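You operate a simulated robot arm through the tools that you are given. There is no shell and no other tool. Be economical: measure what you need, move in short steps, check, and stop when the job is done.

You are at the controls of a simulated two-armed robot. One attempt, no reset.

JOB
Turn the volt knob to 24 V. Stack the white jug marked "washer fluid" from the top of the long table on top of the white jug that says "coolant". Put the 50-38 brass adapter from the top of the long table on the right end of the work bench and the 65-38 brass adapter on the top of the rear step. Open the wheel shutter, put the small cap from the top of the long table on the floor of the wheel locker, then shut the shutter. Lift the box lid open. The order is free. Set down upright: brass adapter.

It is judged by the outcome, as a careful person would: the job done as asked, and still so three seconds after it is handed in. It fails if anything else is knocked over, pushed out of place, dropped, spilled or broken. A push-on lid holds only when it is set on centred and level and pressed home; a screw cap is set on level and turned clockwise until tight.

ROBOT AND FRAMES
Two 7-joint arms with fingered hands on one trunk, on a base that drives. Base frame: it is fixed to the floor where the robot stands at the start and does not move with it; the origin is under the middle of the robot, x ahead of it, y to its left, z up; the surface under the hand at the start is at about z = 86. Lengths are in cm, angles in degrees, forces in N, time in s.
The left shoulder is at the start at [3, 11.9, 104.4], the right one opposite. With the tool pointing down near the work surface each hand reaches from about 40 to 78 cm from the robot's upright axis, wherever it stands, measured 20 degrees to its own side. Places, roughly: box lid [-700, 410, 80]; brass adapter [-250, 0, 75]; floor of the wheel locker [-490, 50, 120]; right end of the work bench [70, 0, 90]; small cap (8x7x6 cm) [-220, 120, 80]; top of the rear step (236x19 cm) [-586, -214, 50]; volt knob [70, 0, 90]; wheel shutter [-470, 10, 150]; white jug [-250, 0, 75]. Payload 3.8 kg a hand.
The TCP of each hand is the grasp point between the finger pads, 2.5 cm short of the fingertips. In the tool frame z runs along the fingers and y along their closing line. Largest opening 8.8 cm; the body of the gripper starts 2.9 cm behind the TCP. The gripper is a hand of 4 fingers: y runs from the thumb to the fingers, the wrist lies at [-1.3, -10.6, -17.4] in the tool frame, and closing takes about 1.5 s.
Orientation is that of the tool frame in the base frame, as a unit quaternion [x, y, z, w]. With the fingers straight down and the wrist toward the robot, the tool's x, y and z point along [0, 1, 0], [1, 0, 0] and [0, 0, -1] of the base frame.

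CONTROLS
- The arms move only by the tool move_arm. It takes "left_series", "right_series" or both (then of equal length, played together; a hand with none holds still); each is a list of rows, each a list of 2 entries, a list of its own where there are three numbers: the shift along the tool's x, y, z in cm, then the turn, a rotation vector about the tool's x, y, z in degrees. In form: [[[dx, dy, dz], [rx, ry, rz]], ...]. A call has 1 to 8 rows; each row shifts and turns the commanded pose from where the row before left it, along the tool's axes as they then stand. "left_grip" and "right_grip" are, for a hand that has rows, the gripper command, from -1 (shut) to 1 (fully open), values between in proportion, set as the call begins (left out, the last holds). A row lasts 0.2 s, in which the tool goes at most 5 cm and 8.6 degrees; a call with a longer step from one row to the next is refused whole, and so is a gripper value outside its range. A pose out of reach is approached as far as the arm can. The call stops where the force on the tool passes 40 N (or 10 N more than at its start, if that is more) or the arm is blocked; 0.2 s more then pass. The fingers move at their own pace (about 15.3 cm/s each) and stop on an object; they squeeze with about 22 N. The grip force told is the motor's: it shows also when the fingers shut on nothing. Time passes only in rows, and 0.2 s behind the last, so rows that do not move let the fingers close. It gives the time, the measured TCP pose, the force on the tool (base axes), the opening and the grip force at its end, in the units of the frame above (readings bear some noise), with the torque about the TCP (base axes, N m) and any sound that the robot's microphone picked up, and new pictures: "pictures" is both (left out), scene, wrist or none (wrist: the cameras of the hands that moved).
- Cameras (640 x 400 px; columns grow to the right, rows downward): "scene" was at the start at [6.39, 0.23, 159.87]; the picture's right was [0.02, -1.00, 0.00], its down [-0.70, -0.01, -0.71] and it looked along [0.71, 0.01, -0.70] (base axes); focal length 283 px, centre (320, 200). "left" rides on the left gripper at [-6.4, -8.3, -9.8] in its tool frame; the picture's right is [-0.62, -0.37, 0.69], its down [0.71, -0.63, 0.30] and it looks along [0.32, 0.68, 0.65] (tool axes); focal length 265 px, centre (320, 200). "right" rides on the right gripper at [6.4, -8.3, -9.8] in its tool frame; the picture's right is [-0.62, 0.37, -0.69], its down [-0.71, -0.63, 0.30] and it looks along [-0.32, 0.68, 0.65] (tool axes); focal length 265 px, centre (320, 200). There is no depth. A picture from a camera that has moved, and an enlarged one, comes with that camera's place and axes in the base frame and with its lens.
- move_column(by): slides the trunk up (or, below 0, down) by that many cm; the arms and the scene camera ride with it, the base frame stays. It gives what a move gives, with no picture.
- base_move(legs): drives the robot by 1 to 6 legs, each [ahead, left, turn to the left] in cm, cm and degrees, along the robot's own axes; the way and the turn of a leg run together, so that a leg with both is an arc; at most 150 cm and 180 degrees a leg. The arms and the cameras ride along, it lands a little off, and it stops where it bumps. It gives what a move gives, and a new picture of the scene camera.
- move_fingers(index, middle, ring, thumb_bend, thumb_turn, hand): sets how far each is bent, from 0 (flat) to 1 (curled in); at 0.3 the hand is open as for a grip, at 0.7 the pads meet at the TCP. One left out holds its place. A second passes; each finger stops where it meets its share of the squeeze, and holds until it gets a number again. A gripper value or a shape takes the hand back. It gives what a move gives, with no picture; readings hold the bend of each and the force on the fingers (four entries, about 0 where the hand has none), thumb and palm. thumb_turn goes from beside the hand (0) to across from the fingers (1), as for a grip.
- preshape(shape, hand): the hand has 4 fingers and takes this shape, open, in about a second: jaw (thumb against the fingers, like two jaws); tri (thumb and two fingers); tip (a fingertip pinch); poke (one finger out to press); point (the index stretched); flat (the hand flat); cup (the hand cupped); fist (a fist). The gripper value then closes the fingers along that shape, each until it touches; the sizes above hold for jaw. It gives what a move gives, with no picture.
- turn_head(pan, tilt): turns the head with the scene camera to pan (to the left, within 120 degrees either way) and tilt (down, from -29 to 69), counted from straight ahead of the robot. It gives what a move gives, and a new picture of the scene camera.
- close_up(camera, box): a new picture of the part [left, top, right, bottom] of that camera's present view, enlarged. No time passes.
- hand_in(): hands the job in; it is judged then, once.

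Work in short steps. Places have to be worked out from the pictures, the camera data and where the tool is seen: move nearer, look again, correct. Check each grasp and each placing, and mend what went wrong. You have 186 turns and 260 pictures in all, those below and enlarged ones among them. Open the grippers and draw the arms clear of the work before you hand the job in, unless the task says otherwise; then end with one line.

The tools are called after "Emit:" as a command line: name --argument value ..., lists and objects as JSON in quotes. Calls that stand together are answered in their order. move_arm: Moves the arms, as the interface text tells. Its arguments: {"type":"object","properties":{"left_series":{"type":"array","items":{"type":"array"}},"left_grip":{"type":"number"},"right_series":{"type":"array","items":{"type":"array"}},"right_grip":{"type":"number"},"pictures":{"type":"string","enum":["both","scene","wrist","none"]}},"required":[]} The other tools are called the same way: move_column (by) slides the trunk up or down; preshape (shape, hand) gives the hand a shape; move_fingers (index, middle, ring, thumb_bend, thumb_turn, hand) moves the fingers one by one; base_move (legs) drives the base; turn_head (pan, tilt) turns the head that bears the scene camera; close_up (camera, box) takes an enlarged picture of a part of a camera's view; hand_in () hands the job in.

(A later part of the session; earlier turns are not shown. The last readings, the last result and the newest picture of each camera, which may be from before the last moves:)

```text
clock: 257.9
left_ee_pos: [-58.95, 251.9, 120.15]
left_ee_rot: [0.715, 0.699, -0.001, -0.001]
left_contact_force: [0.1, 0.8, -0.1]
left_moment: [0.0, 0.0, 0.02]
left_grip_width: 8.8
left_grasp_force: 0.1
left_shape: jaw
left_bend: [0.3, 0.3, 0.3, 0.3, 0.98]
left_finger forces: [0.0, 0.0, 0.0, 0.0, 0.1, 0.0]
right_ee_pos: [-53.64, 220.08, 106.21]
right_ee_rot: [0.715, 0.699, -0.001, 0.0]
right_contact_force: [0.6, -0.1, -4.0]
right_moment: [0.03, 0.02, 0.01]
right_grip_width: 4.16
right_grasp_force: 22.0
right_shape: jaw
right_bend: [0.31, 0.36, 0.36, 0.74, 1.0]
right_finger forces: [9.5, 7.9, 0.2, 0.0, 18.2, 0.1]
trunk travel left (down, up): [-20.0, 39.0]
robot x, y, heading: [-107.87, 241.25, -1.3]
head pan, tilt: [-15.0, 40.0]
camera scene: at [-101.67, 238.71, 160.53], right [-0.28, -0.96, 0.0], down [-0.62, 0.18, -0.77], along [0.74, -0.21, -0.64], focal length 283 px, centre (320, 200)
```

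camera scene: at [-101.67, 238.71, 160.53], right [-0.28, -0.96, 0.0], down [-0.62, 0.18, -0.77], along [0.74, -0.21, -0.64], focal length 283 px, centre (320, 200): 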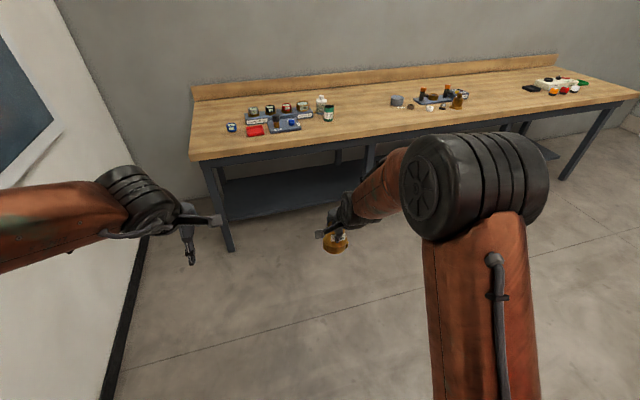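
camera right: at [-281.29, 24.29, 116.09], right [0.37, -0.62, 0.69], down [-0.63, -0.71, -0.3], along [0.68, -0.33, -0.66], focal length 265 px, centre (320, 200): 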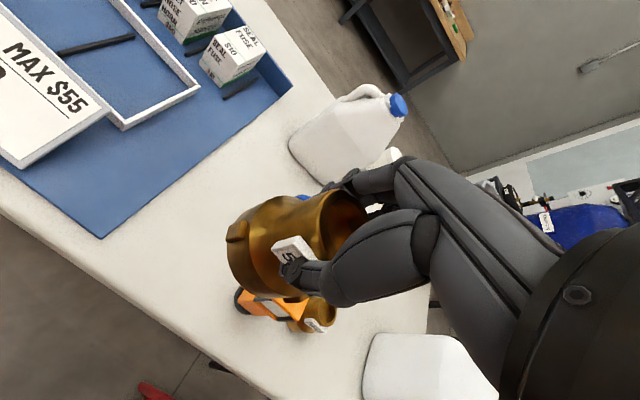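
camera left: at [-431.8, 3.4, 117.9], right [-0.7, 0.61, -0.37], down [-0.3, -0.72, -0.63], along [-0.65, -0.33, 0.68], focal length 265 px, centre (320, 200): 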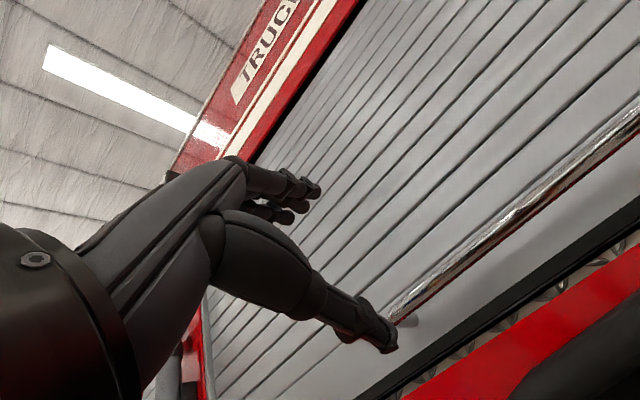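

Clear path. I strafe along to the right end and approach the bench.

Emit:
base_move --legs '[[0, -140, 1.3], [0, -124, 0], [100, 0, 0]]'

Emit:
turn_head --pan -15 --tilt 45

```text
clock: 275.6
left_ee_pos: [38.59, -13.8, 120.12]
left_ee_rot: [0.707, 0.708, -0.001, 0.0]
left_contact_force: [-0.1, -0.7, 0.0]
left_moment: [-0.01, 0.04, 0.0]
left_grip_width: 8.75
left_grasp_force: 0.1
left_shape: jaw
left_bend: [0.3, 0.3, 0.3, 0.3, 0.98]
left_finger forces: [0.1, 0.0, 0.0, 0.1, 0.0, 0.0]
right_ee_pos: [44.91, -45.41, 106.19]
right_ee_rot: [0.707, 0.707, -0.001, -0.002]
right_contact_force: [0.7, 0.0, -4.4]
right_moment: [0.0, 0.06, 0.02]
right_grip_width: 4.16
right_grasp_force: 21.9
right_shape: jaw
right_bend: [0.31, 0.36, 0.36, 0.74, 1.0]
right_finger forces: [9.4, 7.8, 0.3, 0.0, 18.1, 0.0]
trunk travel left (down, up): [-20.0, 39.0]
robot x, y, heading: [-10.0, -25.75, 0.2]
head pan, tilt: [-15.0, 40.0]
camera scene: at [-3.68, -28.05, 160.53], right [-0.26, -0.97, 0.0], down [-0.62, 0.17, -0.77], along [0.74, -0.2, -0.64], focal length 283 px, centre (320, 200)
```

scene: 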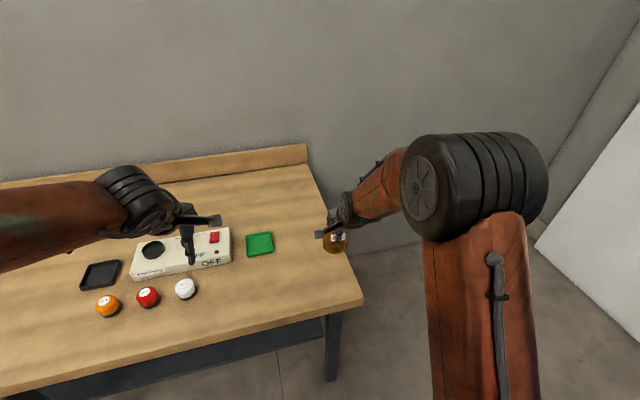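

```text
clock: 276.3
left_ee_pos: [38.63, -13.73, 120.24]
left_ee_rot: [0.707, 0.707, -0.001, -0.001]
left_contact_force: [-0.6, -0.1, -0.4]
left_moment: [-0.04, -0.01, 0.02]
left_grip_width: 8.74
left_grasp_force: 0.0
left_shape: jaw
left_bend: [0.3, 0.3, 0.3, 0.3, 0.98]
left_finger forces: [0.2, 0.1, 0.0, 0.0, 0.0, 0.0]
right_ee_pos: [44.73, -45.4, 106.12]
right_ee_rot: [0.707, 0.707, -0.002, -0.001]
right_contact_force: [0.0, -0.3, -4.6]
right_moment: [0.0, 0.08, -0.04]
right_grip_width: 4.17
right_grasp_force: 21.9
right_shape: jaw
right_bend: [0.31, 0.36, 0.36, 0.74, 1.0]
right_finger forces: [9.5, 8.0, 0.1, 0.0, 18.2, 0.0]
trunk travel left (down, up): [-20.0, 39.0]
robot x, y, heading: [-10.2, -26.12, 0.1]
head pan, tilt: [-15.0, 45.0]
camera scene: at [-4.09, -27.96, 159.81], right [-0.26, -0.97, 0.0], down [-0.68, 0.18, -0.71], along [0.68, -0.18, -0.71], focal length 283 px, centre (320, 200)
```

scene: 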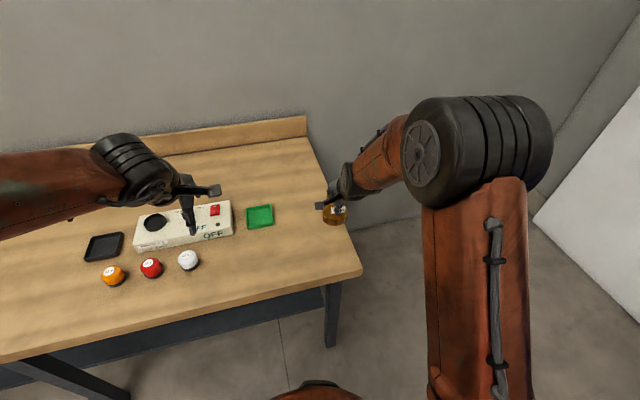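

I move 8 cm closer, then place at about [57, −41].

Emit:
base_move --legs '[[8, 0, 0]]'

Emit:
move_arm --right_series '[[[2, 2, 2], [0, 0, 0]], [[2, 2, 3], [0, 0, 0]], [[0, 0, 4], [0, 0, 0]], [[0, 0, 2.5], [0, 0, 0]], [[0, 0, 0], [0, 0, 0]]]'

```text
clock: 277.4
left_ee_pos: [46.5, -13.74, 120.08]
left_ee_rot: [0.706, 0.708, -0.002, -0.001]
left_contact_force: [0.8, 0.2, -0.4]
left_moment: [0.01, 0.03, 0.03]
left_grip_width: 8.76
left_grasp_force: 0.0
left_shape: jaw
left_bend: [0.3, 0.3, 0.3, 0.3, 0.98]
left_finger forces: [0.0, 0.1, 0.1, 0.0, 0.0, 0.0]
right_ee_pos: [52.46, -45.46, 106.14]
right_ee_rot: [0.707, 0.708, -0.002, -0.002]
right_contact_force: [0.8, -0.4, -4.1]
right_moment: [0.03, 0.05, -0.01]
right_grip_width: 4.18
right_grasp_force: 22.1
right_shape: jaw
right_bend: [0.31, 0.36, 0.36, 0.74, 1.0]
right_finger forces: [9.5, 7.9, 0.3, 0.1, 18.1, 0.1]
trunk travel left (down, up): [-20.0, 39.0]
robot x, y, heading: [-2.47, -25.59, 0.2]
head pan, tilt: [-15.0, 45.0]
camera scene: at [3.82, -27.95, 159.79], right [-0.26, -0.97, 0.0], down [-0.68, 0.18, -0.71], along [0.68, -0.18, -0.71], focal length 283 px, centre (320, 200)
```

scene: 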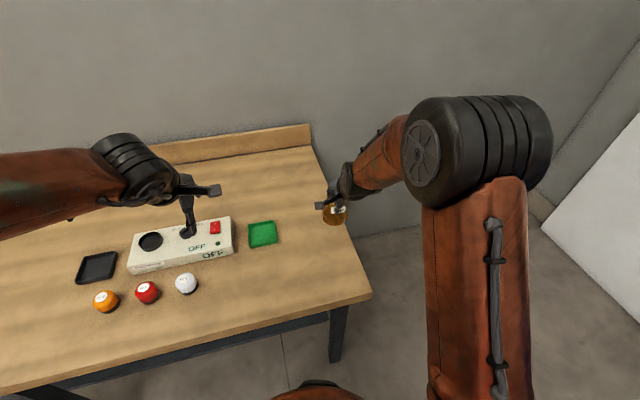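

```text
clock: 278.6
left_ee_pos: [46.23, -13.72, 120.18]
left_ee_rot: [0.707, 0.708, 0.0, -0.001]
left_contact_force: [-0.4, -0.3, 0.5]
left_moment: [-0.01, 0.0, 0.01]
left_grip_width: 8.77
left_grasp_force: 0.1
left_shape: jaw
left_bend: [0.3, 0.3, 0.3, 0.3, 0.98]
left_finger forces: [0.1, 0.1, 0.0, 0.0, 0.0, 0.1]
right_ee_pos: [56.36, -41.62, 94.89]
right_ee_rot: [0.707, 0.707, -0.001, 0.0]
right_contact_force: [-0.2, -0.1, -4.3]
right_moment: [0.02, 0.08, 0.0]
right_grip_width: 4.19
right_grasp_force: 22.2
right_shape: jaw
right_bend: [0.31, 0.36, 0.36, 0.74, 1.0]
right_finger forces: [9.6, 7.7, 0.3, 0.1, 18.1, 0.0]
trunk travel left (down, up): [-20.0, 39.0]
robot x, y, heading: [-2.44, -26.47, 0.3]
head pan, tilt: [-15.0, 45.0]
camera scene: at [3.51, -27.96, 159.81], right [-0.26, -0.97, 0.0], down [-0.68, 0.18, -0.71], along [0.68, -0.18, -0.71], focal length 283 px, centre (320, 200)
camera right: at [48.0, -35.26, 104.68], right [0.37, -0.62, 0.69], down [-0.63, -0.71, -0.3], along [0.68, -0.32, -0.66], focal length 265 px, centre (320, 200)
```

scene: 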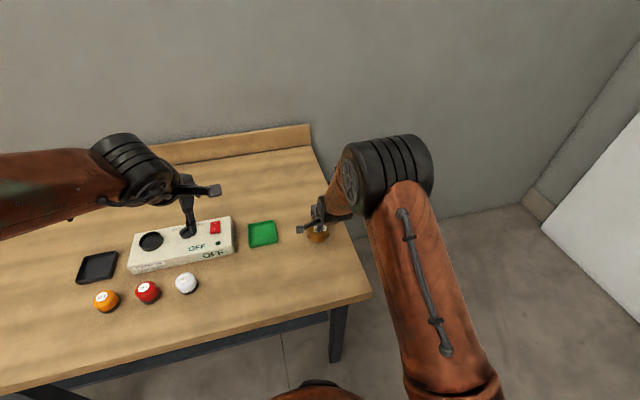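
right: 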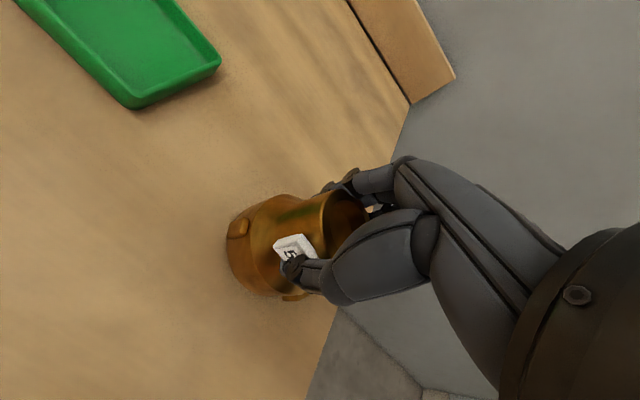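

Well inside the edge. I lower in small steps to contact.

Emit:
move_arm --right_series '[[[0, 0, 1.5], [0, 0, 0]], [[0, 0, 0.8], [0, 0, 0]], [[0, 0, 0.5], [0, 0, 0]], [[0, 0, 0.4], [0, 0, 0]], [[0, 0, 0], [0, 0, 0]]]' --pictures "none"

```text
clock: 279.6
left_ee_pos: [46.07, -13.83, 120.37]
left_ee_rot: [0.706, 0.708, 0.0, 0.001]
left_contact_force: [0.3, -0.1, -0.1]
left_moment: [-0.04, -0.03, -0.04]
left_grip_width: 8.77
left_grasp_force: 0.1
left_shape: jaw
left_bend: [0.3, 0.3, 0.3, 0.3, 0.98]
left_finger forces: [0.0, 0.0, 0.0, 0.0, 0.0, 0.1]
right_ee_pos: [56.69, -41.35, 92.56]
right_ee_rot: [0.706, 0.708, 0.009, 0.007]
right_contact_force: [-10.6, -0.2, 23.3]
right_moment: [-0.04, 0.27, -0.03]
right_grip_width: 4.29
right_grasp_force: 21.9
right_shape: jaw
right_bend: [0.31, 0.36, 0.36, 0.76, 1.0]
right_finger forces: [12.2, 6.3, 0.6, 0.0, 27.7, 0.1]
trunk travel left (down, up): [-20.0, 39.0]
robot x, y, heading: [-3.11, -25.82, -0.1]
head pan, tilt: [-15.0, 45.0]
stopped in row 5 (right hand): the force on the tool passed its limit at 44 N (the readings are from after the stop); the commanded pose is now the measured one
```

Contact made. I release and lift.

Emit:
move_arm --right_series '[[[0, 0, -0.3], [0, 0, 0]], [[0, 0, 0], [0, 0, 0]]]' --pictures "none"

Emit:
move_arm --right_series '[[[0, 0, 0], [0, 0, 0]], [[0, 0, 0], [0, 0, 0]], [[0, 0, 0], [0, 0, 0]], [[0, 0, 0], [0, 0, 0]], [[0, 0, -2], [0, 0, 0]], [[0, 0, -3], [0, 0, 0]], [[0, 0, -4.5], [0, 0, 0]], [[0, 0, -4.5], [0, 0, 0]]]' --right_grip 1

```text
clock: 280.2
left_ee_pos: [46.11, -13.85, 120.27]
left_ee_rot: [0.707, 0.708, 0.0, 0.0]
left_contact_force: [-0.5, -0.9, -0.3]
left_moment: [0.0, 0.02, 0.0]
left_grip_width: 8.77
left_grasp_force: 0.1
left_shape: jaw
left_bend: [0.3, 0.3, 0.3, 0.3, 0.98]
left_finger forces: [0.0, 0.1, 0.0, 0.0, 0.0, 0.0]
right_ee_pos: [56.69, -41.32, 92.67]
right_ee_rot: [0.706, 0.708, 0.007, 0.006]
right_contact_force: [-4.3, 1.5, 15.4]
right_moment: [-0.08, 0.2, 0.02]
right_grip_width: 4.29
right_grasp_force: 21.8
right_shape: jaw
right_bend: [0.31, 0.36, 0.36, 0.76, 1.0]
right_finger forces: [13.2, 7.4, 0.7, 0.0, 23.9, 0.0]
trunk travel left (down, up): [-20.0, 39.0]
robot x, y, heading: [-2.67, -25.87, 0.1]
head pan, tilt: [-15.0, 45.0]
```

```text
clock: 282.0
left_ee_pos: [46.36, -13.81, 120.05]
left_ee_rot: [0.707, 0.707, 0.0, 0.0]
left_contact_force: [0.2, -0.2, -0.3]
left_moment: [0.02, 0.0, 0.0]
left_grip_width: 8.8
left_grasp_force: 0.0
left_shape: jaw
left_bend: [0.3, 0.3, 0.3, 0.3, 0.98]
left_finger forces: [0.0, 0.1, 0.0, 0.0, 0.0, 0.0]
right_ee_pos: [56.58, -41.21, 106.42]
right_ee_rot: [0.707, 0.707, 0.006, 0.005]
right_contact_force: [0.3, -0.1, 0.5]
right_moment: [0.0, 0.01, -0.01]
right_grip_width: 8.76
right_grasp_force: 0.1
right_shape: jaw
right_bend: [0.3, 0.3, 0.3, 0.3, 0.98]
right_finger forces: [0.0, 0.0, 0.0, 0.0, 0.1, 0.0]
trunk travel left (down, up): [-20.0, 39.0]
robot x, y, heading: [-2.58, -25.97, 0.1]
head pan, tilt: [-15.0, 45.0]
camera scene: at [3.42, -27.89, 159.81], right [-0.26, -0.97, 0.0], down [-0.68, 0.18, -0.71], along [0.68, -0.18, -0.71], focal length 283 px, centre (320, 200)
camera right: at [48.11, -34.79, 116.16], right [0.36, -0.62, 0.7], down [-0.63, -0.71, -0.31], along [0.69, -0.32, -0.64], focal length 265 px, centre (320, 200)
```

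scene: 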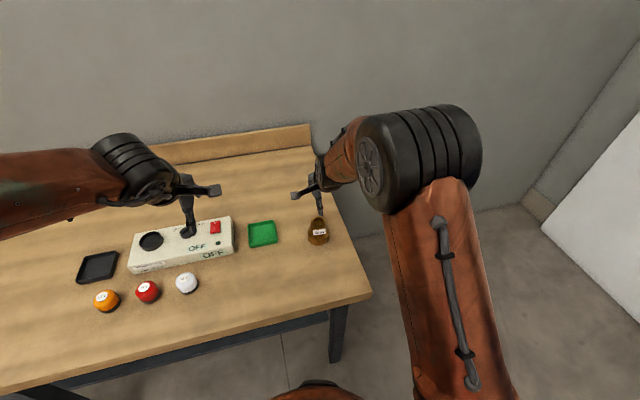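
right: 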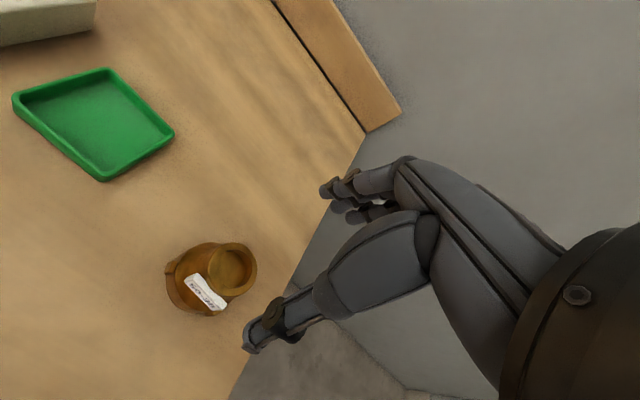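

50-38 stands upright at the bench's right end. Now the jugs: back off, turn round, and drive to the table front.

Emit:
base_move --legs '[[-52, 0, 0], [0, 0, 180], [95, -48, 0]]'

Emit:
turn_head --pan 12 --tilt 40

Emit:
close_up --camera "scene" --box '[240, 110, 400, 210]'

```text
clock: 297.5
left_ee_pos: [-200.87, 10.62, 120.18]
left_ee_rot: [0.708, -0.706, 0.001, -0.001]
left_contact_force: [-0.4, 0.0, 0.0]
left_moment: [0.03, 0.03, -0.01]
left_grip_width: 8.76
left_grasp_force: 0.1
left_shape: jaw
left_bend: [0.3, 0.3, 0.3, 0.3, 0.98]
left_finger forces: [0.0, 0.0, 0.0, 0.1, 0.1, 0.0]
right_ee_pos: [-211.33, 37.9, 106.34]
right_ee_rot: [0.708, -0.706, -0.004, 0.005]
right_contact_force: [0.2, 0.2, 0.6]
right_moment: [-0.02, -0.05, -0.03]
right_grip_width: 8.75
right_grasp_force: 0.0
right_shape: jaw
right_bend: [0.3, 0.3, 0.3, 0.3, 0.98]
right_finger forces: [0.0, 0.0, 0.0, 0.0, 0.0, 0.0]
trunk travel left (down, up): [-20.0, 39.0]
robot x, y, heading: [-152.32, 22.76, -179.8]
head pan, tilt: [-15.0, 45.0]
camera scene: at [-157.83, 24.97, 159.81], right [0.26, 0.97, 0.0], down [0.68, -0.18, -0.71], along [-0.68, 0.18, -0.71], focal length 283 px, centre (320, 200)
```

scene: 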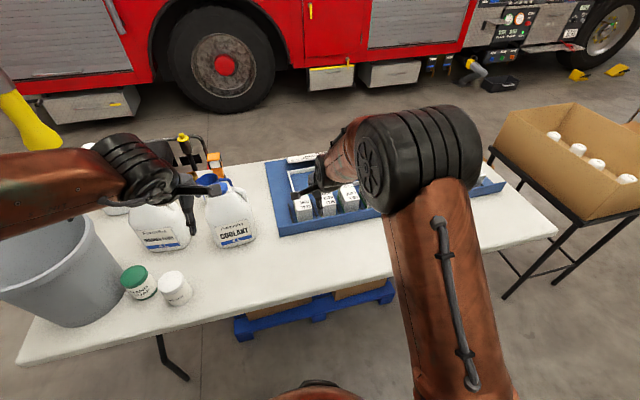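

```text
clock: 298.4
left_ee_pos: [-200.88, 10.5, 120.13]
left_ee_rot: [0.708, -0.706, 0.0, 0.0]
left_contact_force: [0.0, -0.3, 0.1]
left_moment: [-0.02, 0.0, 0.03]
left_grip_width: 8.77
left_grasp_force: 0.1
left_shape: jaw
left_bend: [0.3, 0.3, 0.3, 0.3, 0.98]
left_finger forces: [0.1, 0.0, 0.0, 0.0, 0.1, 0.1]
right_ee_pos: [-211.46, 38.04, 106.24]
right_ee_rot: [0.708, -0.706, -0.004, 0.005]
right_contact_force: [-0.7, 0.6, -0.5]
right_moment: [-0.02, 0.04, -0.03]
right_grip_width: 8.76
right_grasp_force: 0.1
right_shape: jaw
right_bend: [0.3, 0.3, 0.3, 0.3, 0.98]
right_finger forces: [0.0, 0.1, 0.1, 0.0, 0.0, 0.1]
trunk travel left (down, up): [-20.0, 39.0]
robot x, y, heading: [-152.24, 22.94, -179.7]
head pan, tilt: [12.0, 40.0]
camera scene: at [-158.24, 21.09, 160.53], right [-0.21, 0.98, 0.0], down [0.63, 0.14, -0.77], along [-0.75, -0.16, -0.64], focal length 283 px, centre (320, 200)
```

scene: 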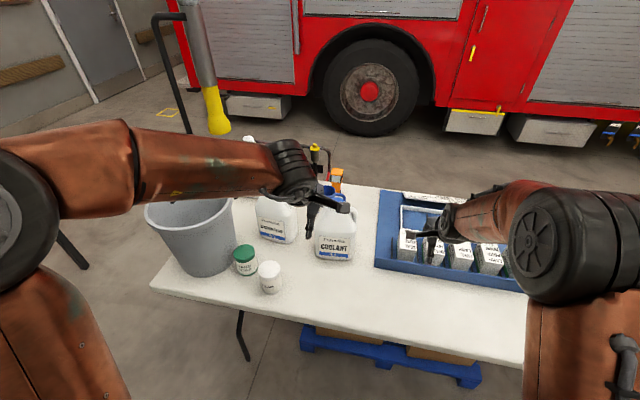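

```text
4.00 times, centred on (320, 160) of scene
camera zoom: at [-158.24, 21.09, 160.53], right [-0.21, 0.98, 0.0], down [0.63, 0.14, -0.77], along [-0.75, -0.16, -0.64], focal length 1133 px, centre (320, 360)
```

zoom: 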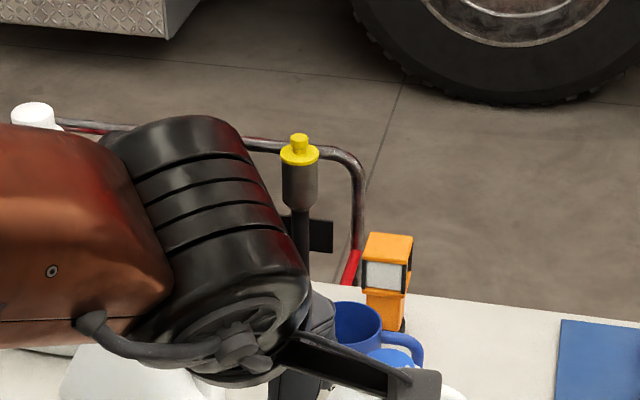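

The left arm blocks the view. I'll use the right hand: raise the trunk 20 cm and shift left so the right hand is in front of the jugs; then swing the left hand aside.

Emit:
move_column --by 20

Emit:
base_move --legs '[[0, 44, 0], [7, 0, 0]]'

Emit:
move_arm --left_series '[[[4, -3, 0], [0, 0, 0]], [[4, -3, 0], [0, 0, 0]], [[4, -3, 0], [0, 0, 0]], [[4, 0, 0], [0, 0, 0]]]' --pictures "none"

Emit:
turn_head --pan -12 --tilt 50

Emit:
close_up --camera "right" --box '[0, 0, 640, 400]'

```text
clock: 300.6
left_ee_pos: [-200.93, 10.54, 140.09]
left_ee_rot: [0.708, -0.706, 0.001, -0.001]
left_contact_force: [0.5, -0.1, 0.1]
left_moment: [0.02, 0.01, 0.01]
left_grip_width: 8.76
left_grasp_force: 0.0
left_shape: jaw
left_bend: [0.3, 0.3, 0.3, 0.3, 0.98]
left_finger forces: [0.1, 0.1, 0.0, 0.1, 0.0, 0.0]
right_ee_pos: [-211.34, 38.04, 126.24]
right_ee_rot: [0.709, -0.705, -0.004, 0.006]
right_contact_force: [-0.2, 0.4, -0.3]
right_moment: [-0.03, 0.0, 0.01]
right_grip_width: 8.77
right_grasp_force: 0.0
right_shape: jaw
right_bend: [0.3, 0.3, 0.3, 0.3, 0.98]
right_finger forces: [0.0, 0.0, 0.0, 0.0, 0.1, 0.0]
trunk travel left (down, up): [-40.0, 19.0]
robot x, y, heading: [-152.02, 22.46, -179.8]
head pan, tilt: [12.0, 40.0]
```

```text
clock: 303.9
left_ee_pos: [-208.0, -33.48, 140.09]
left_ee_rot: [-0.704, 0.71, 0.0, 0.0]
left_contact_force: [-0.6, 0.4, 0.3]
left_moment: [0.01, -0.03, 0.03]
left_grip_width: 8.79
left_grasp_force: 0.0
left_shape: jaw
left_bend: [0.3, 0.3, 0.3, 0.3, 0.98]
left_finger forces: [0.0, 0.1, 0.0, 0.0, 0.0, 0.1]
right_ee_pos: [-218.31, -6.03, 126.34]
right_ee_rot: [-0.704, 0.71, 0.004, -0.006]
right_contact_force: [0.1, 0.0, 0.7]
right_moment: [0.01, -0.01, -0.01]
right_grip_width: 8.79
right_grasp_force: 0.1
right_shape: jaw
right_bend: [0.3, 0.3, 0.3, 0.3, 0.98]
right_finger forces: [0.0, 0.1, 0.0, 0.2, 0.0, 0.1]
trunk travel left (down, up): [-40.0, 19.0]
robot x, y, heading: [-159.56, -22.01, 179.3]
head pan, tilt: [12.0, 40.0]
camera scene: at [-165.3, -23.49, 180.54], right [-0.2, 0.98, 0.0], down [0.63, 0.13, -0.77], along [-0.75, -0.15, -0.64], focal length 283 px, centre (320, 200)
```

scene: 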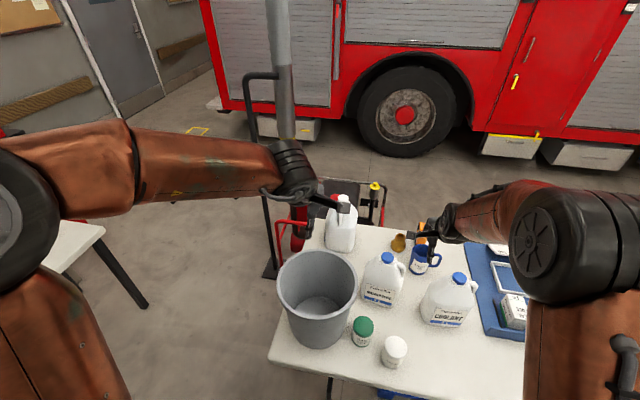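

```text
clock: 304.9
left_ee_pos: [-199.14, -49.45, 139.94]
left_ee_rot: [-0.704, 0.71, 0.001, 0.001]
left_contact_force: [0.4, 0.2, 0.0]
left_moment: [0.01, 0.0, -0.01]
left_grip_width: 8.79
left_grasp_force: 0.1
left_shape: jaw
left_bend: [0.3, 0.3, 0.3, 0.3, 0.98]
left_finger forces: [0.1, 0.1, 0.0, 0.1, 0.0, 0.0]
right_ee_pos: [-218.12, -6.22, 126.46]
right_ee_rot: [-0.703, 0.711, 0.005, -0.006]
right_contact_force: [0.9, 0.0, 0.3]
right_moment: [0.04, 0.01, 0.02]
right_grip_width: 8.77
right_grasp_force: 0.0
right_shape: jaw
right_bend: [0.3, 0.3, 0.3, 0.3, 0.98]
right_finger forces: [0.0, 0.0, 0.0, 0.0, 0.1, 0.1]
trunk travel left (down, up): [-40.0, 19.0]
robot x, y, heading: [-158.84, -21.95, 179.6]
head pan, tilt: [12.0, 40.0]
```

```text
clock: 305.8
left_ee_pos: [-199.26, -49.37, 139.92]
left_ee_rot: [-0.704, 0.71, 0.0, 0.0]
left_contact_force: [-0.2, 0.4, -0.7]
left_moment: [-0.04, -0.01, -0.02]
left_grip_width: 8.78
left_grasp_force: 0.1
left_shape: jaw
left_bend: [0.3, 0.3, 0.3, 0.3, 0.98]
left_finger forces: [0.1, 0.0, 0.0, 0.0, 0.0, 0.0]
right_ee_pos: [-218.17, -6.02, 126.33]
right_ee_rot: [-0.704, 0.71, 0.004, -0.005]
right_contact_force: [0.1, -0.1, 0.1]
right_moment: [-0.01, 0.0, 0.0]
right_grip_width: 8.76
right_grasp_force: 0.0
right_shape: jaw
right_bend: [0.3, 0.3, 0.3, 0.3, 0.98]
right_finger forces: [0.0, 0.0, 0.0, 0.0, 0.0, 0.1]
trunk travel left (down, up): [-40.0, 19.0]
robot x, y, heading: [-158.92, -21.81, 179.6]
head pan, tilt: [-12.0, 50.0]
camera scene: at [-164.53, -20.1, 179.12], right [0.22, 0.98, 0.0], down [0.75, -0.17, -0.64], along [-0.63, 0.14, -0.77], focal length 283 px, centre (320, 200)
```

scene: 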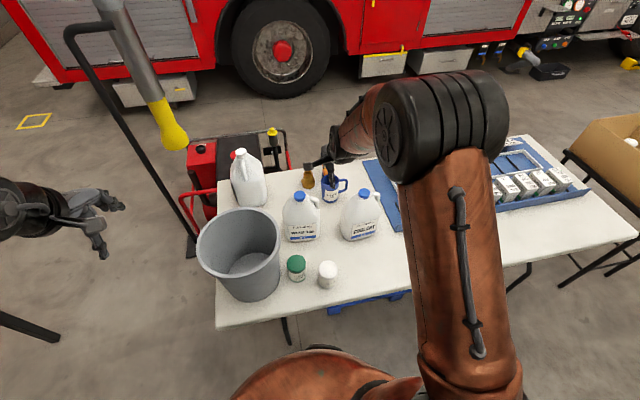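

```text
1.00 times, centred on (320, 200) of right (not enlarged: the box is as wide or as high as the picture)
camera zoom: at [-209.9, -12.51, 136.08], right [-0.35, 0.62, 0.7], down [0.63, 0.71, -0.32], along [-0.69, 0.33, -0.64], focal length 265 px, centre (320, 200)
```

zoom: 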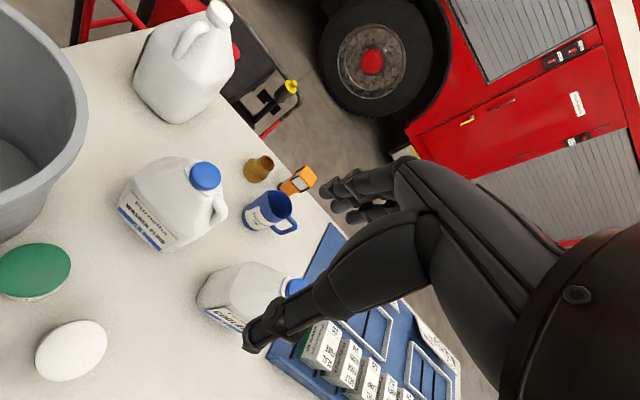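

Both caps are well triangulated: washer [-234.3, -12.5], coolant [-230.8, 11.0], top about z 99. I enlarge both views to see the shapes.

Emit:
close_up --camera "scene" --box '[270, 175, 400, 256]'

Emit:
close_up --camera "right" --box '[100, 130, 340, 340]'

```text
4.92 times, centred on (335, 216) of scene
camera zoom: at [-164.53, -20.1, 179.12], right [0.22, 0.98, 0.0], down [0.75, -0.17, -0.64], along [-0.63, 0.14, -0.77], focal length 1395 px, centre (246, 124)
```

zoom: 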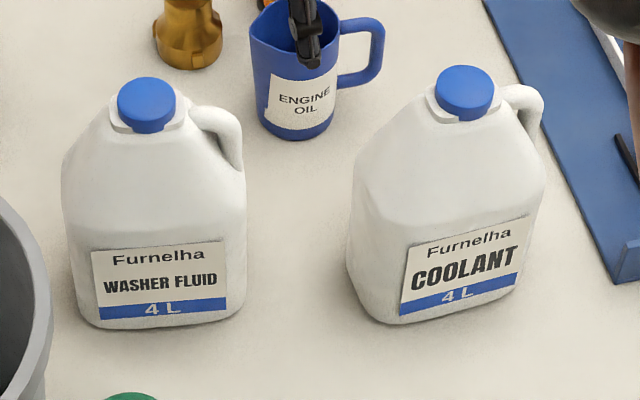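

```text
1.90 times, centred on (220, 235) of right
camera zoom: at [-209.9, -12.51, 136.08], right [-0.35, 0.62, 0.7], down [0.63, 0.71, -0.32], along [-0.69, 0.33, -0.64], focal length 506 px, centre (510, 133)
```

zoom: 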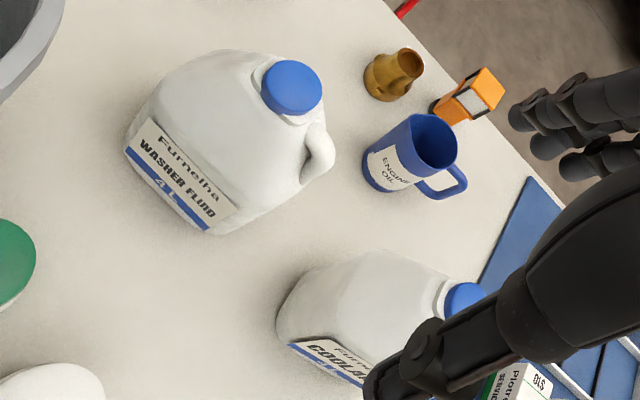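

Cap is ~4.4 cm wide, centred on the body to within ~1 cm. I move the right hand above the washer cap, levelling the 0.7° tilt.

Emit:
move_arm --right_series "[[[1.6, 4, 0], [0.7, 0, 0]], [[1.6, 4, 1], [0, 0, 0]], [[1.6, 4, 4], [0, 0, 0]][0], [[1.6, 4, 2], [0, 0, 0]]]"

```text
refused: the rows could not be read
```

I resend that properly formed.

Emit:
move_arm --right_series '[[[1.6, 4, 0], [0.7, 0, 0]], [[1.6, 4, 1], [0, 0, 0]], [[1.6, 4, 2], [0, 0, 0]], [[1.6, 4, 2], [0, 0, 0]], [[0, 0, 4.5], [0, 0, 0]], [[0, 0, 4], [0, 0, 0]], [[0, 0, 0], [0, 0, 0]]]' --right_grip 0.7

Emit:
close_up --camera "scene" --box '[250, 155, 400, 255]'

```text
clock: 307.4
left_ee_pos: [-199.29, -49.42, 139.93]
left_ee_rot: [-0.704, 0.71, 0.001, 0.001]
left_contact_force: [-0.6, -0.4, 0.4]
left_moment: [-0.01, 0.02, -0.03]
left_grip_width: 8.76
left_grasp_force: 0.1
left_shape: jaw
left_bend: [0.3, 0.3, 0.3, 0.3, 0.98]
left_finger forces: [0.0, 0.1, 0.0, 0.1, 0.0, 0.0]
right_ee_pos: [-234.03, -12.09, 112.88]
right_ee_rot: [-0.704, 0.71, 0.001, -0.001]
right_contact_force: [0.1, -0.8, 0.3]
right_moment: [-0.01, 0.03, -0.01]
right_grip_width: 7.49
right_grasp_force: 0.1
right_shape: jaw
right_bend: [0.28, 0.33, 0.31, 0.43, 0.98]
right_finger forces: [0.0, 0.1, 0.1, 0.0, 0.0, 0.0]
right hand out of reach, approached as far as the arm can: row 6
trunk travel left (down, up): [-40.0, 19.0]
robot x, y, heading: [-158.8, -22.23, 179.6]
head pan, tilt: [-12.0, 50.0]
camera scene: at [-164.54, -20.14, 179.12], right [0.22, 0.98, 0.0], down [0.75, -0.17, -0.64], along [-0.63, 0.14, -0.77], focal length 283 px, centre (320, 200)
camera right: at [-225.81, -18.65, 122.75], right [-0.36, 0.62, 0.69], down [0.64, 0.71, -0.31], along [-0.68, 0.33, -0.65], focal length 265 px, centre (320, 200)
```

scene: 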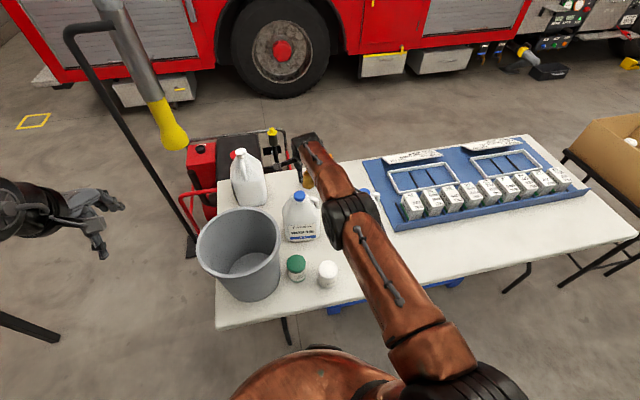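
right: 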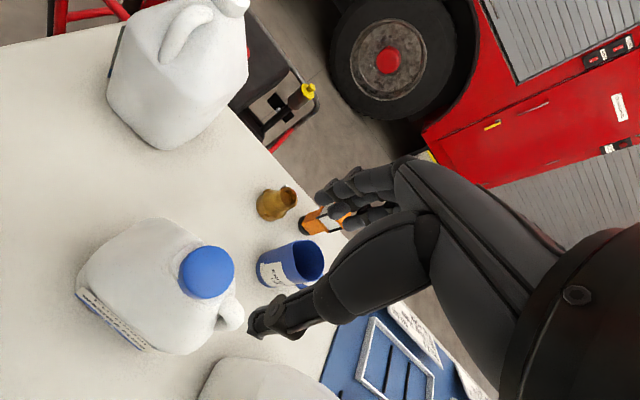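

```text
4.00 times, centred on (325, 205) of scene
camera zoom: at [-164.54, -20.14, 179.12], right [0.22, 0.98, 0.0], down [0.75, -0.17, -0.64], along [-0.63, 0.14, -0.77], focal length 1133 px, centre (300, 180)
```

zoom: 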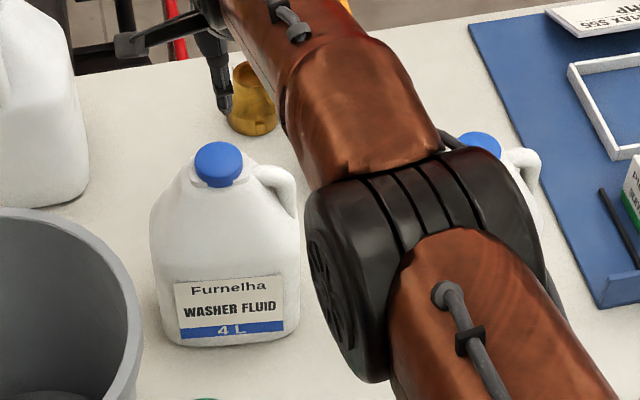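

The arm is at its reach limit, so I bring the base 8 cm closer and pull the hand back correspondingly.

Emit:
move_arm --right_series '[[[0, -4, -2], [0, 0, 0]], [[0, -4, -2], [0, 0, 0]]]' --pictures "none"

Emit:
base_move --legs '[[8, 0, 0]]'

Emit:
close_up --camera "right" --box '[0, 0, 640, 400]'

```text
clock: 308.0
left_ee_pos: [-199.22, -49.26, 140.07]
left_ee_rot: [-0.704, 0.71, 0.0, 0.0]
left_contact_force: [-0.3, -0.2, 0.2]
left_moment: [0.05, -0.01, 0.0]
left_grip_width: 8.78
left_grasp_force: 0.0
left_shape: jaw
left_bend: [0.3, 0.3, 0.3, 0.3, 0.98]
left_finger forces: [0.0, 0.1, 0.0, 0.0, 0.1, 0.1]
right_ee_pos: [-225.7, -12.23, 117.08]
right_ee_rot: [-0.704, 0.71, 0.002, -0.004]
right_contact_force: [0.9, -0.4, -1.0]
right_moment: [-0.01, 0.02, 0.04]
right_grip_width: 7.51
right_grasp_force: 0.3
right_shape: jaw
right_bend: [0.28, 0.33, 0.31, 0.43, 0.98]
right_finger forces: [0.0, 0.0, 0.0, 0.0, 0.0, 0.0]
trunk travel left (down, up): [-40.0, 19.0]
robot x, y, heading: [-159.22, -21.85, 179.5]
head pan, tilt: [-12.0, 50.0]
```

```text
clock: 309.0
left_ee_pos: [-207.51, -49.29, 139.98]
left_ee_rot: [-0.704, 0.71, 0.0, 0.0]
left_contact_force: [0.3, 0.5, 0.4]
left_moment: [0.03, 0.0, 0.01]
left_grip_width: 8.76
left_grasp_force: 0.1
left_shape: jaw
left_bend: [0.3, 0.3, 0.3, 0.3, 0.98]
left_finger forces: [0.0, 0.0, 0.1, 0.0, 0.0, 0.0]
right_ee_pos: [-233.81, -12.15, 116.89]
right_ee_rot: [-0.704, 0.71, 0.0, -0.001]
right_contact_force: [-0.7, 0.1, 0.0]
right_moment: [0.01, 0.02, 0.0]
right_grip_width: 7.47
right_grasp_force: 0.2
right_shape: jaw
right_bend: [0.28, 0.33, 0.31, 0.43, 0.98]
right_finger forces: [0.1, 0.0, 0.0, 0.0, 0.0, 0.0]
trunk travel left (down, up): [-40.0, 19.0]
robot x, y, heading: [-167.09, -21.68, 179.6]
head pan, tilt: [-12.0, 50.0]
camera scene: at [-172.65, -20.07, 179.11], right [0.22, 0.98, 0.0], down [0.75, -0.17, -0.64], along [-0.63, 0.14, -0.77], focal length 283 px, centre (320, 200)
```

scene: 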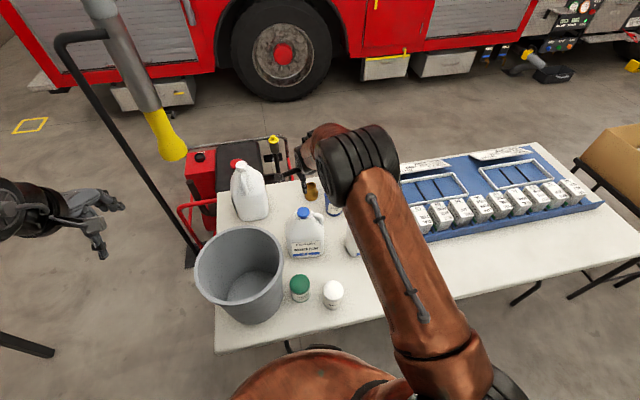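

```text
1.00 times, centred on (320, 200) of right (not enlarged: the box is as wide or as high as the picture)
camera zoom: at [-225.63, -18.7, 126.72], right [-0.36, 0.62, 0.69], down [0.64, 0.71, -0.31], along [-0.68, 0.33, -0.65], focal length 265 px, centre (320, 200)
```

zoom: 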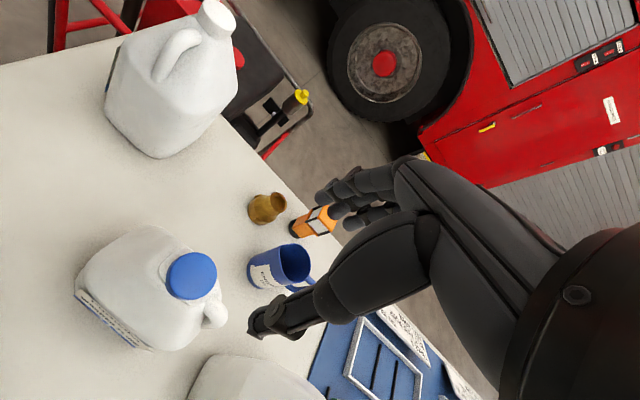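

Cap top at about [-234.3, -13.0]. I centre and descend to just above it.

Emit:
move_arm --right_series '[[[0.9, 0.5, 4], [0, 0, 0]], [[0, 0, 4], [0, 0, 0]], [[0, 0, 4], [0, 0, 0]], [[0, 0, 2], [0, 0, 0]], [[0, 0, 0], [0, 0, 0]]]' --pictures "wrist"

Emit:
close_up --camera "scene" --box '[250, 155, 400, 255]'

```text
clock: 310.2
left_ee_pos: [-207.54, -49.34, 139.95]
left_ee_rot: [-0.704, 0.71, -0.001, 0.0]
left_contact_force: [0.7, 0.9, 0.9]
left_moment: [0.06, 0.04, 0.01]
left_grip_width: 8.8
left_grasp_force: 0.2
left_shape: jaw
left_bend: [0.3, 0.3, 0.3, 0.3, 0.98]
left_finger forces: [0.1, 0.0, 0.1, 0.1, 0.1, 0.1]
right_ee_pos: [-234.21, -13.01, 102.92]
right_ee_rot: [-0.704, 0.71, -0.001, -0.001]
right_contact_force: [-0.6, -0.2, 0.2]
right_moment: [0.03, -0.03, 0.03]
right_grip_width: 7.5
right_grasp_force: 0.1
right_shape: jaw
right_bend: [0.28, 0.33, 0.31, 0.43, 0.98]
right_finger forces: [0.1, 0.0, 0.1, 0.1, 0.0, 0.0]
trunk travel left (down, up): [-40.0, 19.0]
robot x, y, heading: [-167.37, -22.03, 179.3]
head pan, tilt: [-12.0, 50.0]
camera right: at [-225.98, -19.55, 112.79], right [-0.36, 0.62, 0.69], down [0.64, 0.71, -0.31], along [-0.68, 0.33, -0.65], focal length 265 px, centre (320, 200)
```

right: 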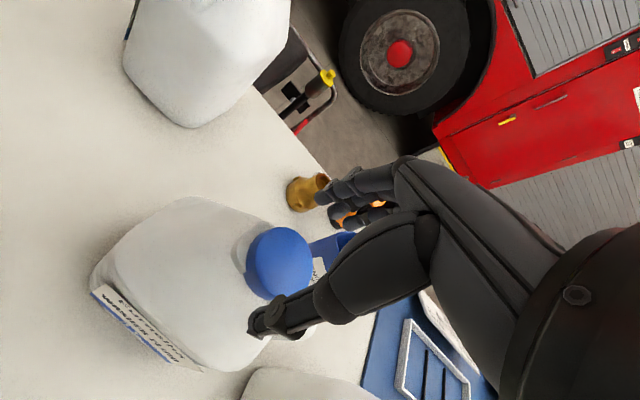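

```text
4.00 times, centred on (325, 205) of scene
camera zoom: at [-172.63, -20.04, 179.12], right [0.22, 0.98, 0.0], down [0.75, -0.17, -0.64], along [-0.63, 0.14, -0.77], focal length 1133 px, centre (300, 180)
```

zoom: 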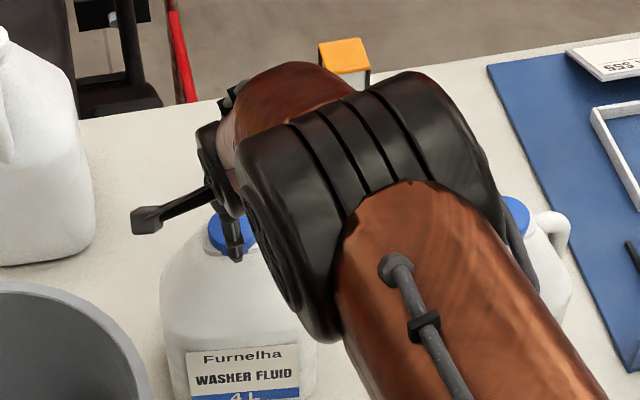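

Centred. I descend the last 3 cm and close on the cap.

Emit:
move_arm --right_series '[[[-0.2, 0, 1.5], [0, 0, 0]], [[0, 0, 1.0], [0, 0, 0]], [[0, 0, 0.8], [0, 0, 0]], [[0, 0, 0], [0, 0, 0]]]' --pictures "none"

Emit:
move_arm --right_series '[[[0, 0, 0], [0, 0, 0]], [[0, 0, 0], [0, 0, 0]], [[0, 0, 0], [0, 0, 0]], [[0, 0, 0], [0, 0, 0]], [[0, 0, 0], [0, 0, 0]], [[0, 0, 0], [0, 0, 0]], [[0, 0, 0], [0, 0, 0]], [[0, 0, 0], [0, 0, 0]]]' --right_grip -1 --pictures "wrist"

```text
clock: 311.2
left_ee_pos: [-207.43, -49.25, 140.09]
left_ee_rot: [-0.704, 0.71, 0.0, 0.001]
left_contact_force: [0.9, 0.0, -0.1]
left_moment: [0.01, 0.0, 0.02]
left_grip_width: 8.75
left_grasp_force: 0.0
left_shape: jaw
left_bend: [0.3, 0.3, 0.3, 0.3, 0.98]
left_finger forces: [0.0, 0.0, 0.0, 0.0, 0.0, 0.1]
right_ee_pos: [-234.26, -12.85, 99.58]
right_ee_rot: [-0.704, 0.71, 0.0, -0.002]
right_contact_force: [0.2, 0.2, 0.6]
right_moment: [0.02, 0.02, -0.01]
right_grip_width: 7.49
right_grasp_force: 0.0
right_shape: jaw
right_bend: [0.28, 0.33, 0.31, 0.43, 0.98]
right_finger forces: [0.0, 0.0, 0.0, 0.0, 0.1, 0.0]
trunk travel left (down, up): [-40.0, 19.0]
robot x, y, heading: [-167.49, -21.44, 179.3]
head pan, tilt: [-12.0, 50.0]
```

```text
clock: 313.0
left_ee_pos: [-207.22, -49.23, 140.0]
left_ee_rot: [-0.704, 0.71, 0.001, 0.001]
left_contact_force: [0.9, 0.5, 0.4]
left_moment: [-0.01, -0.03, -0.01]
left_grip_width: 8.8
left_grasp_force: 0.0
left_shape: jaw
left_bend: [0.3, 0.3, 0.3, 0.3, 0.98]
left_finger forces: [0.0, 0.0, 0.0, 0.0, 0.0, 0.0]
right_ee_pos: [-234.28, -12.91, 99.63]
right_ee_rot: [-0.704, 0.71, 0.001, -0.002]
right_contact_force: [-0.7, 0.2, 3.2]
right_moment: [0.01, 0.26, 0.03]
right_grip_width: 3.82
right_grasp_force: 22.2
right_shape: jaw
right_bend: [0.75, 0.5, 0.52, 0.7, 1.0]
right_finger forces: [11.2, 6.4, 2.9, 0.0, 19.5, 0.0]
trunk travel left (down, up): [-40.0, 19.0]
robot x, y, heading: [-167.54, -22.27, 179.3]
head pan, tilt: [-12.0, 50.0]
camera right: at [-225.99, -19.4, 109.5], right [-0.36, 0.62, 0.69], down [0.64, 0.71, -0.31], along [-0.68, 0.33, -0.65], focal length 265 px, centre (320, 200)
```

right: 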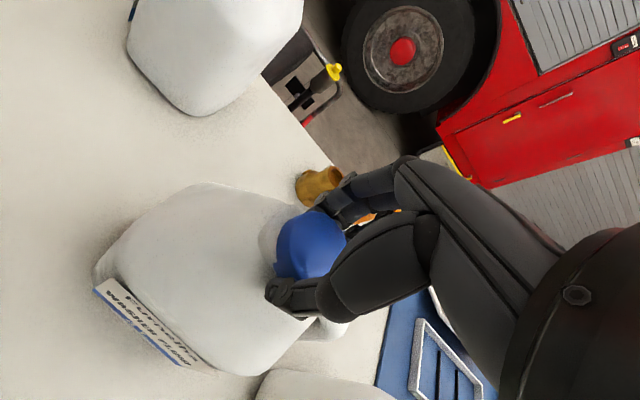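

Cap gripped. I lift gently 1.5 cm to weigh it.

Emit:
move_arm --right_series '[[[0, 0, -0.5], [0, 0, 0]], [[0, 0, -0.5], [0, 0, 0]], [[0, 0, -0.5], [0, 0, 0]], [[0, 0, 0], [0, 0, 0]]]' --pictures "wrist"

```text
clock: 314.0
left_ee_pos: [-207.53, -49.32, 139.89]
left_ee_rot: [-0.704, 0.71, -0.001, 0.001]
left_contact_force: [-0.6, 0.4, -0.3]
left_moment: [0.0, -0.02, -0.02]
left_grip_width: 8.78
left_grasp_force: 0.1
left_shape: jaw
left_bend: [0.3, 0.3, 0.3, 0.3, 0.98]
left_finger forces: [0.0, 0.0, 0.0, 0.0, 0.0, 0.0]
right_ee_pos: [-234.29, -12.96, 100.74]
right_ee_rot: [-0.704, 0.71, -0.001, 0.0]
right_contact_force: [0.7, -0.7, -14.5]
right_moment: [-0.05, 0.04, -0.03]
right_grip_width: 3.63
right_grasp_force: 21.9
right_shape: jaw
right_bend: [0.74, 0.49, 0.55, 0.71, 1.0]
right_finger forces: [10.5, 6.9, 1.2, 0.0, 17.2, 0.1]
trunk travel left (down, up): [-40.0, 19.0]
robot x, y, heading: [-166.64, -21.47, 179.3]
head pan, tilt: [-12.0, 50.0]
camera right: at [-226.12, -19.41, 110.71], right [-0.36, 0.62, 0.69], down [0.64, 0.71, -0.3], along [-0.68, 0.33, -0.66], focal length 265 px, centre (320, 200)
```

right: 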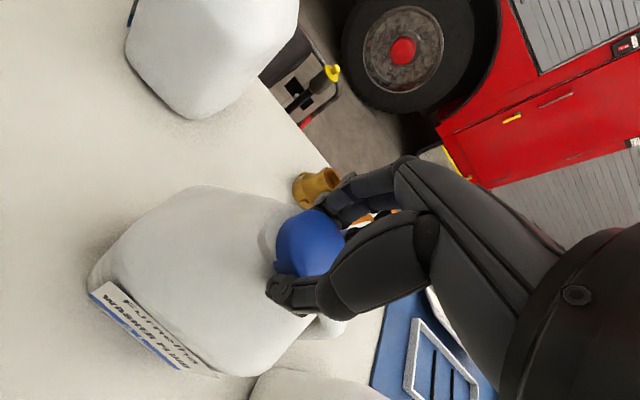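

It carries ~1.5 kg so far with no slip. I lift 3 cm more.

Emit:
move_arm --right_series '[[[0, 0, -1], [0, 0, 0]], [[0, 0, -1], [0, 0, 0]], [[0, 0, -1], [0, 0, 0]], [[0, 0, 0], [0, 0, 0]]]' --pictures "wrist"

Emit:
close_up --camera "scene" --box '[250, 155, 400, 255]'

```text
clock: 315.0
left_ee_pos: [-207.57, -49.3, 139.88]
left_ee_rot: [-0.704, 0.711, -0.001, 0.002]
left_contact_force: [-0.1, 0.3, -0.4]
left_moment: [-0.01, -0.01, 0.03]
left_grip_width: 8.75
left_grasp_force: 0.1
left_shape: jaw
left_bend: [0.3, 0.3, 0.3, 0.3, 0.98]
left_finger forces: [0.1, 0.0, 0.0, 0.0, 0.1, 0.1]
right_ee_pos: [-234.56, -12.91, 104.0]
right_ee_rot: [-0.704, 0.71, -0.001, -0.001]
right_contact_force: [0.6, -0.1, -14.2]
right_moment: [-0.04, 0.08, 0.0]
right_grip_width: 3.63
right_grasp_force: 22.3
right_shape: jaw
right_bend: [0.74, 0.49, 0.55, 0.71, 1.0]
right_finger forces: [10.2, 6.9, 1.1, 0.1, 17.0, 0.0]
trunk travel left (down, up): [-40.0, 19.0]
robot x, y, heading: [-167.14, -21.69, 179.6]
head pan, tilt: [-12.0, 50.0]
camera right: at [-226.18, -19.39, 113.81], right [-0.36, 0.62, 0.69], down [0.64, 0.71, -0.31], along [-0.68, 0.33, -0.65], focal length 265 px, centre (320, 200)
```

right: 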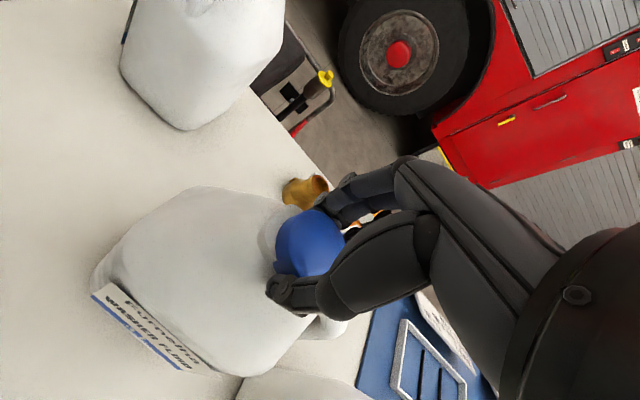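

```text
4.00 times, centred on (325, 205) of scene
camera zoom: at [-172.82, -20.02, 179.1], right [0.22, 0.98, 0.0], down [0.75, -0.17, -0.64], along [-0.63, 0.14, -0.77], focal length 1133 px, centre (300, 180)
```

zoom: 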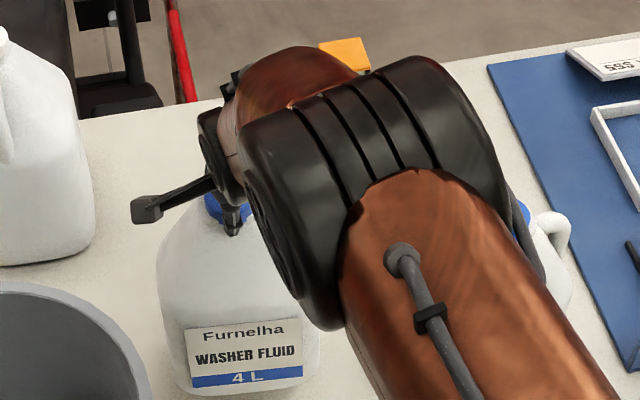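

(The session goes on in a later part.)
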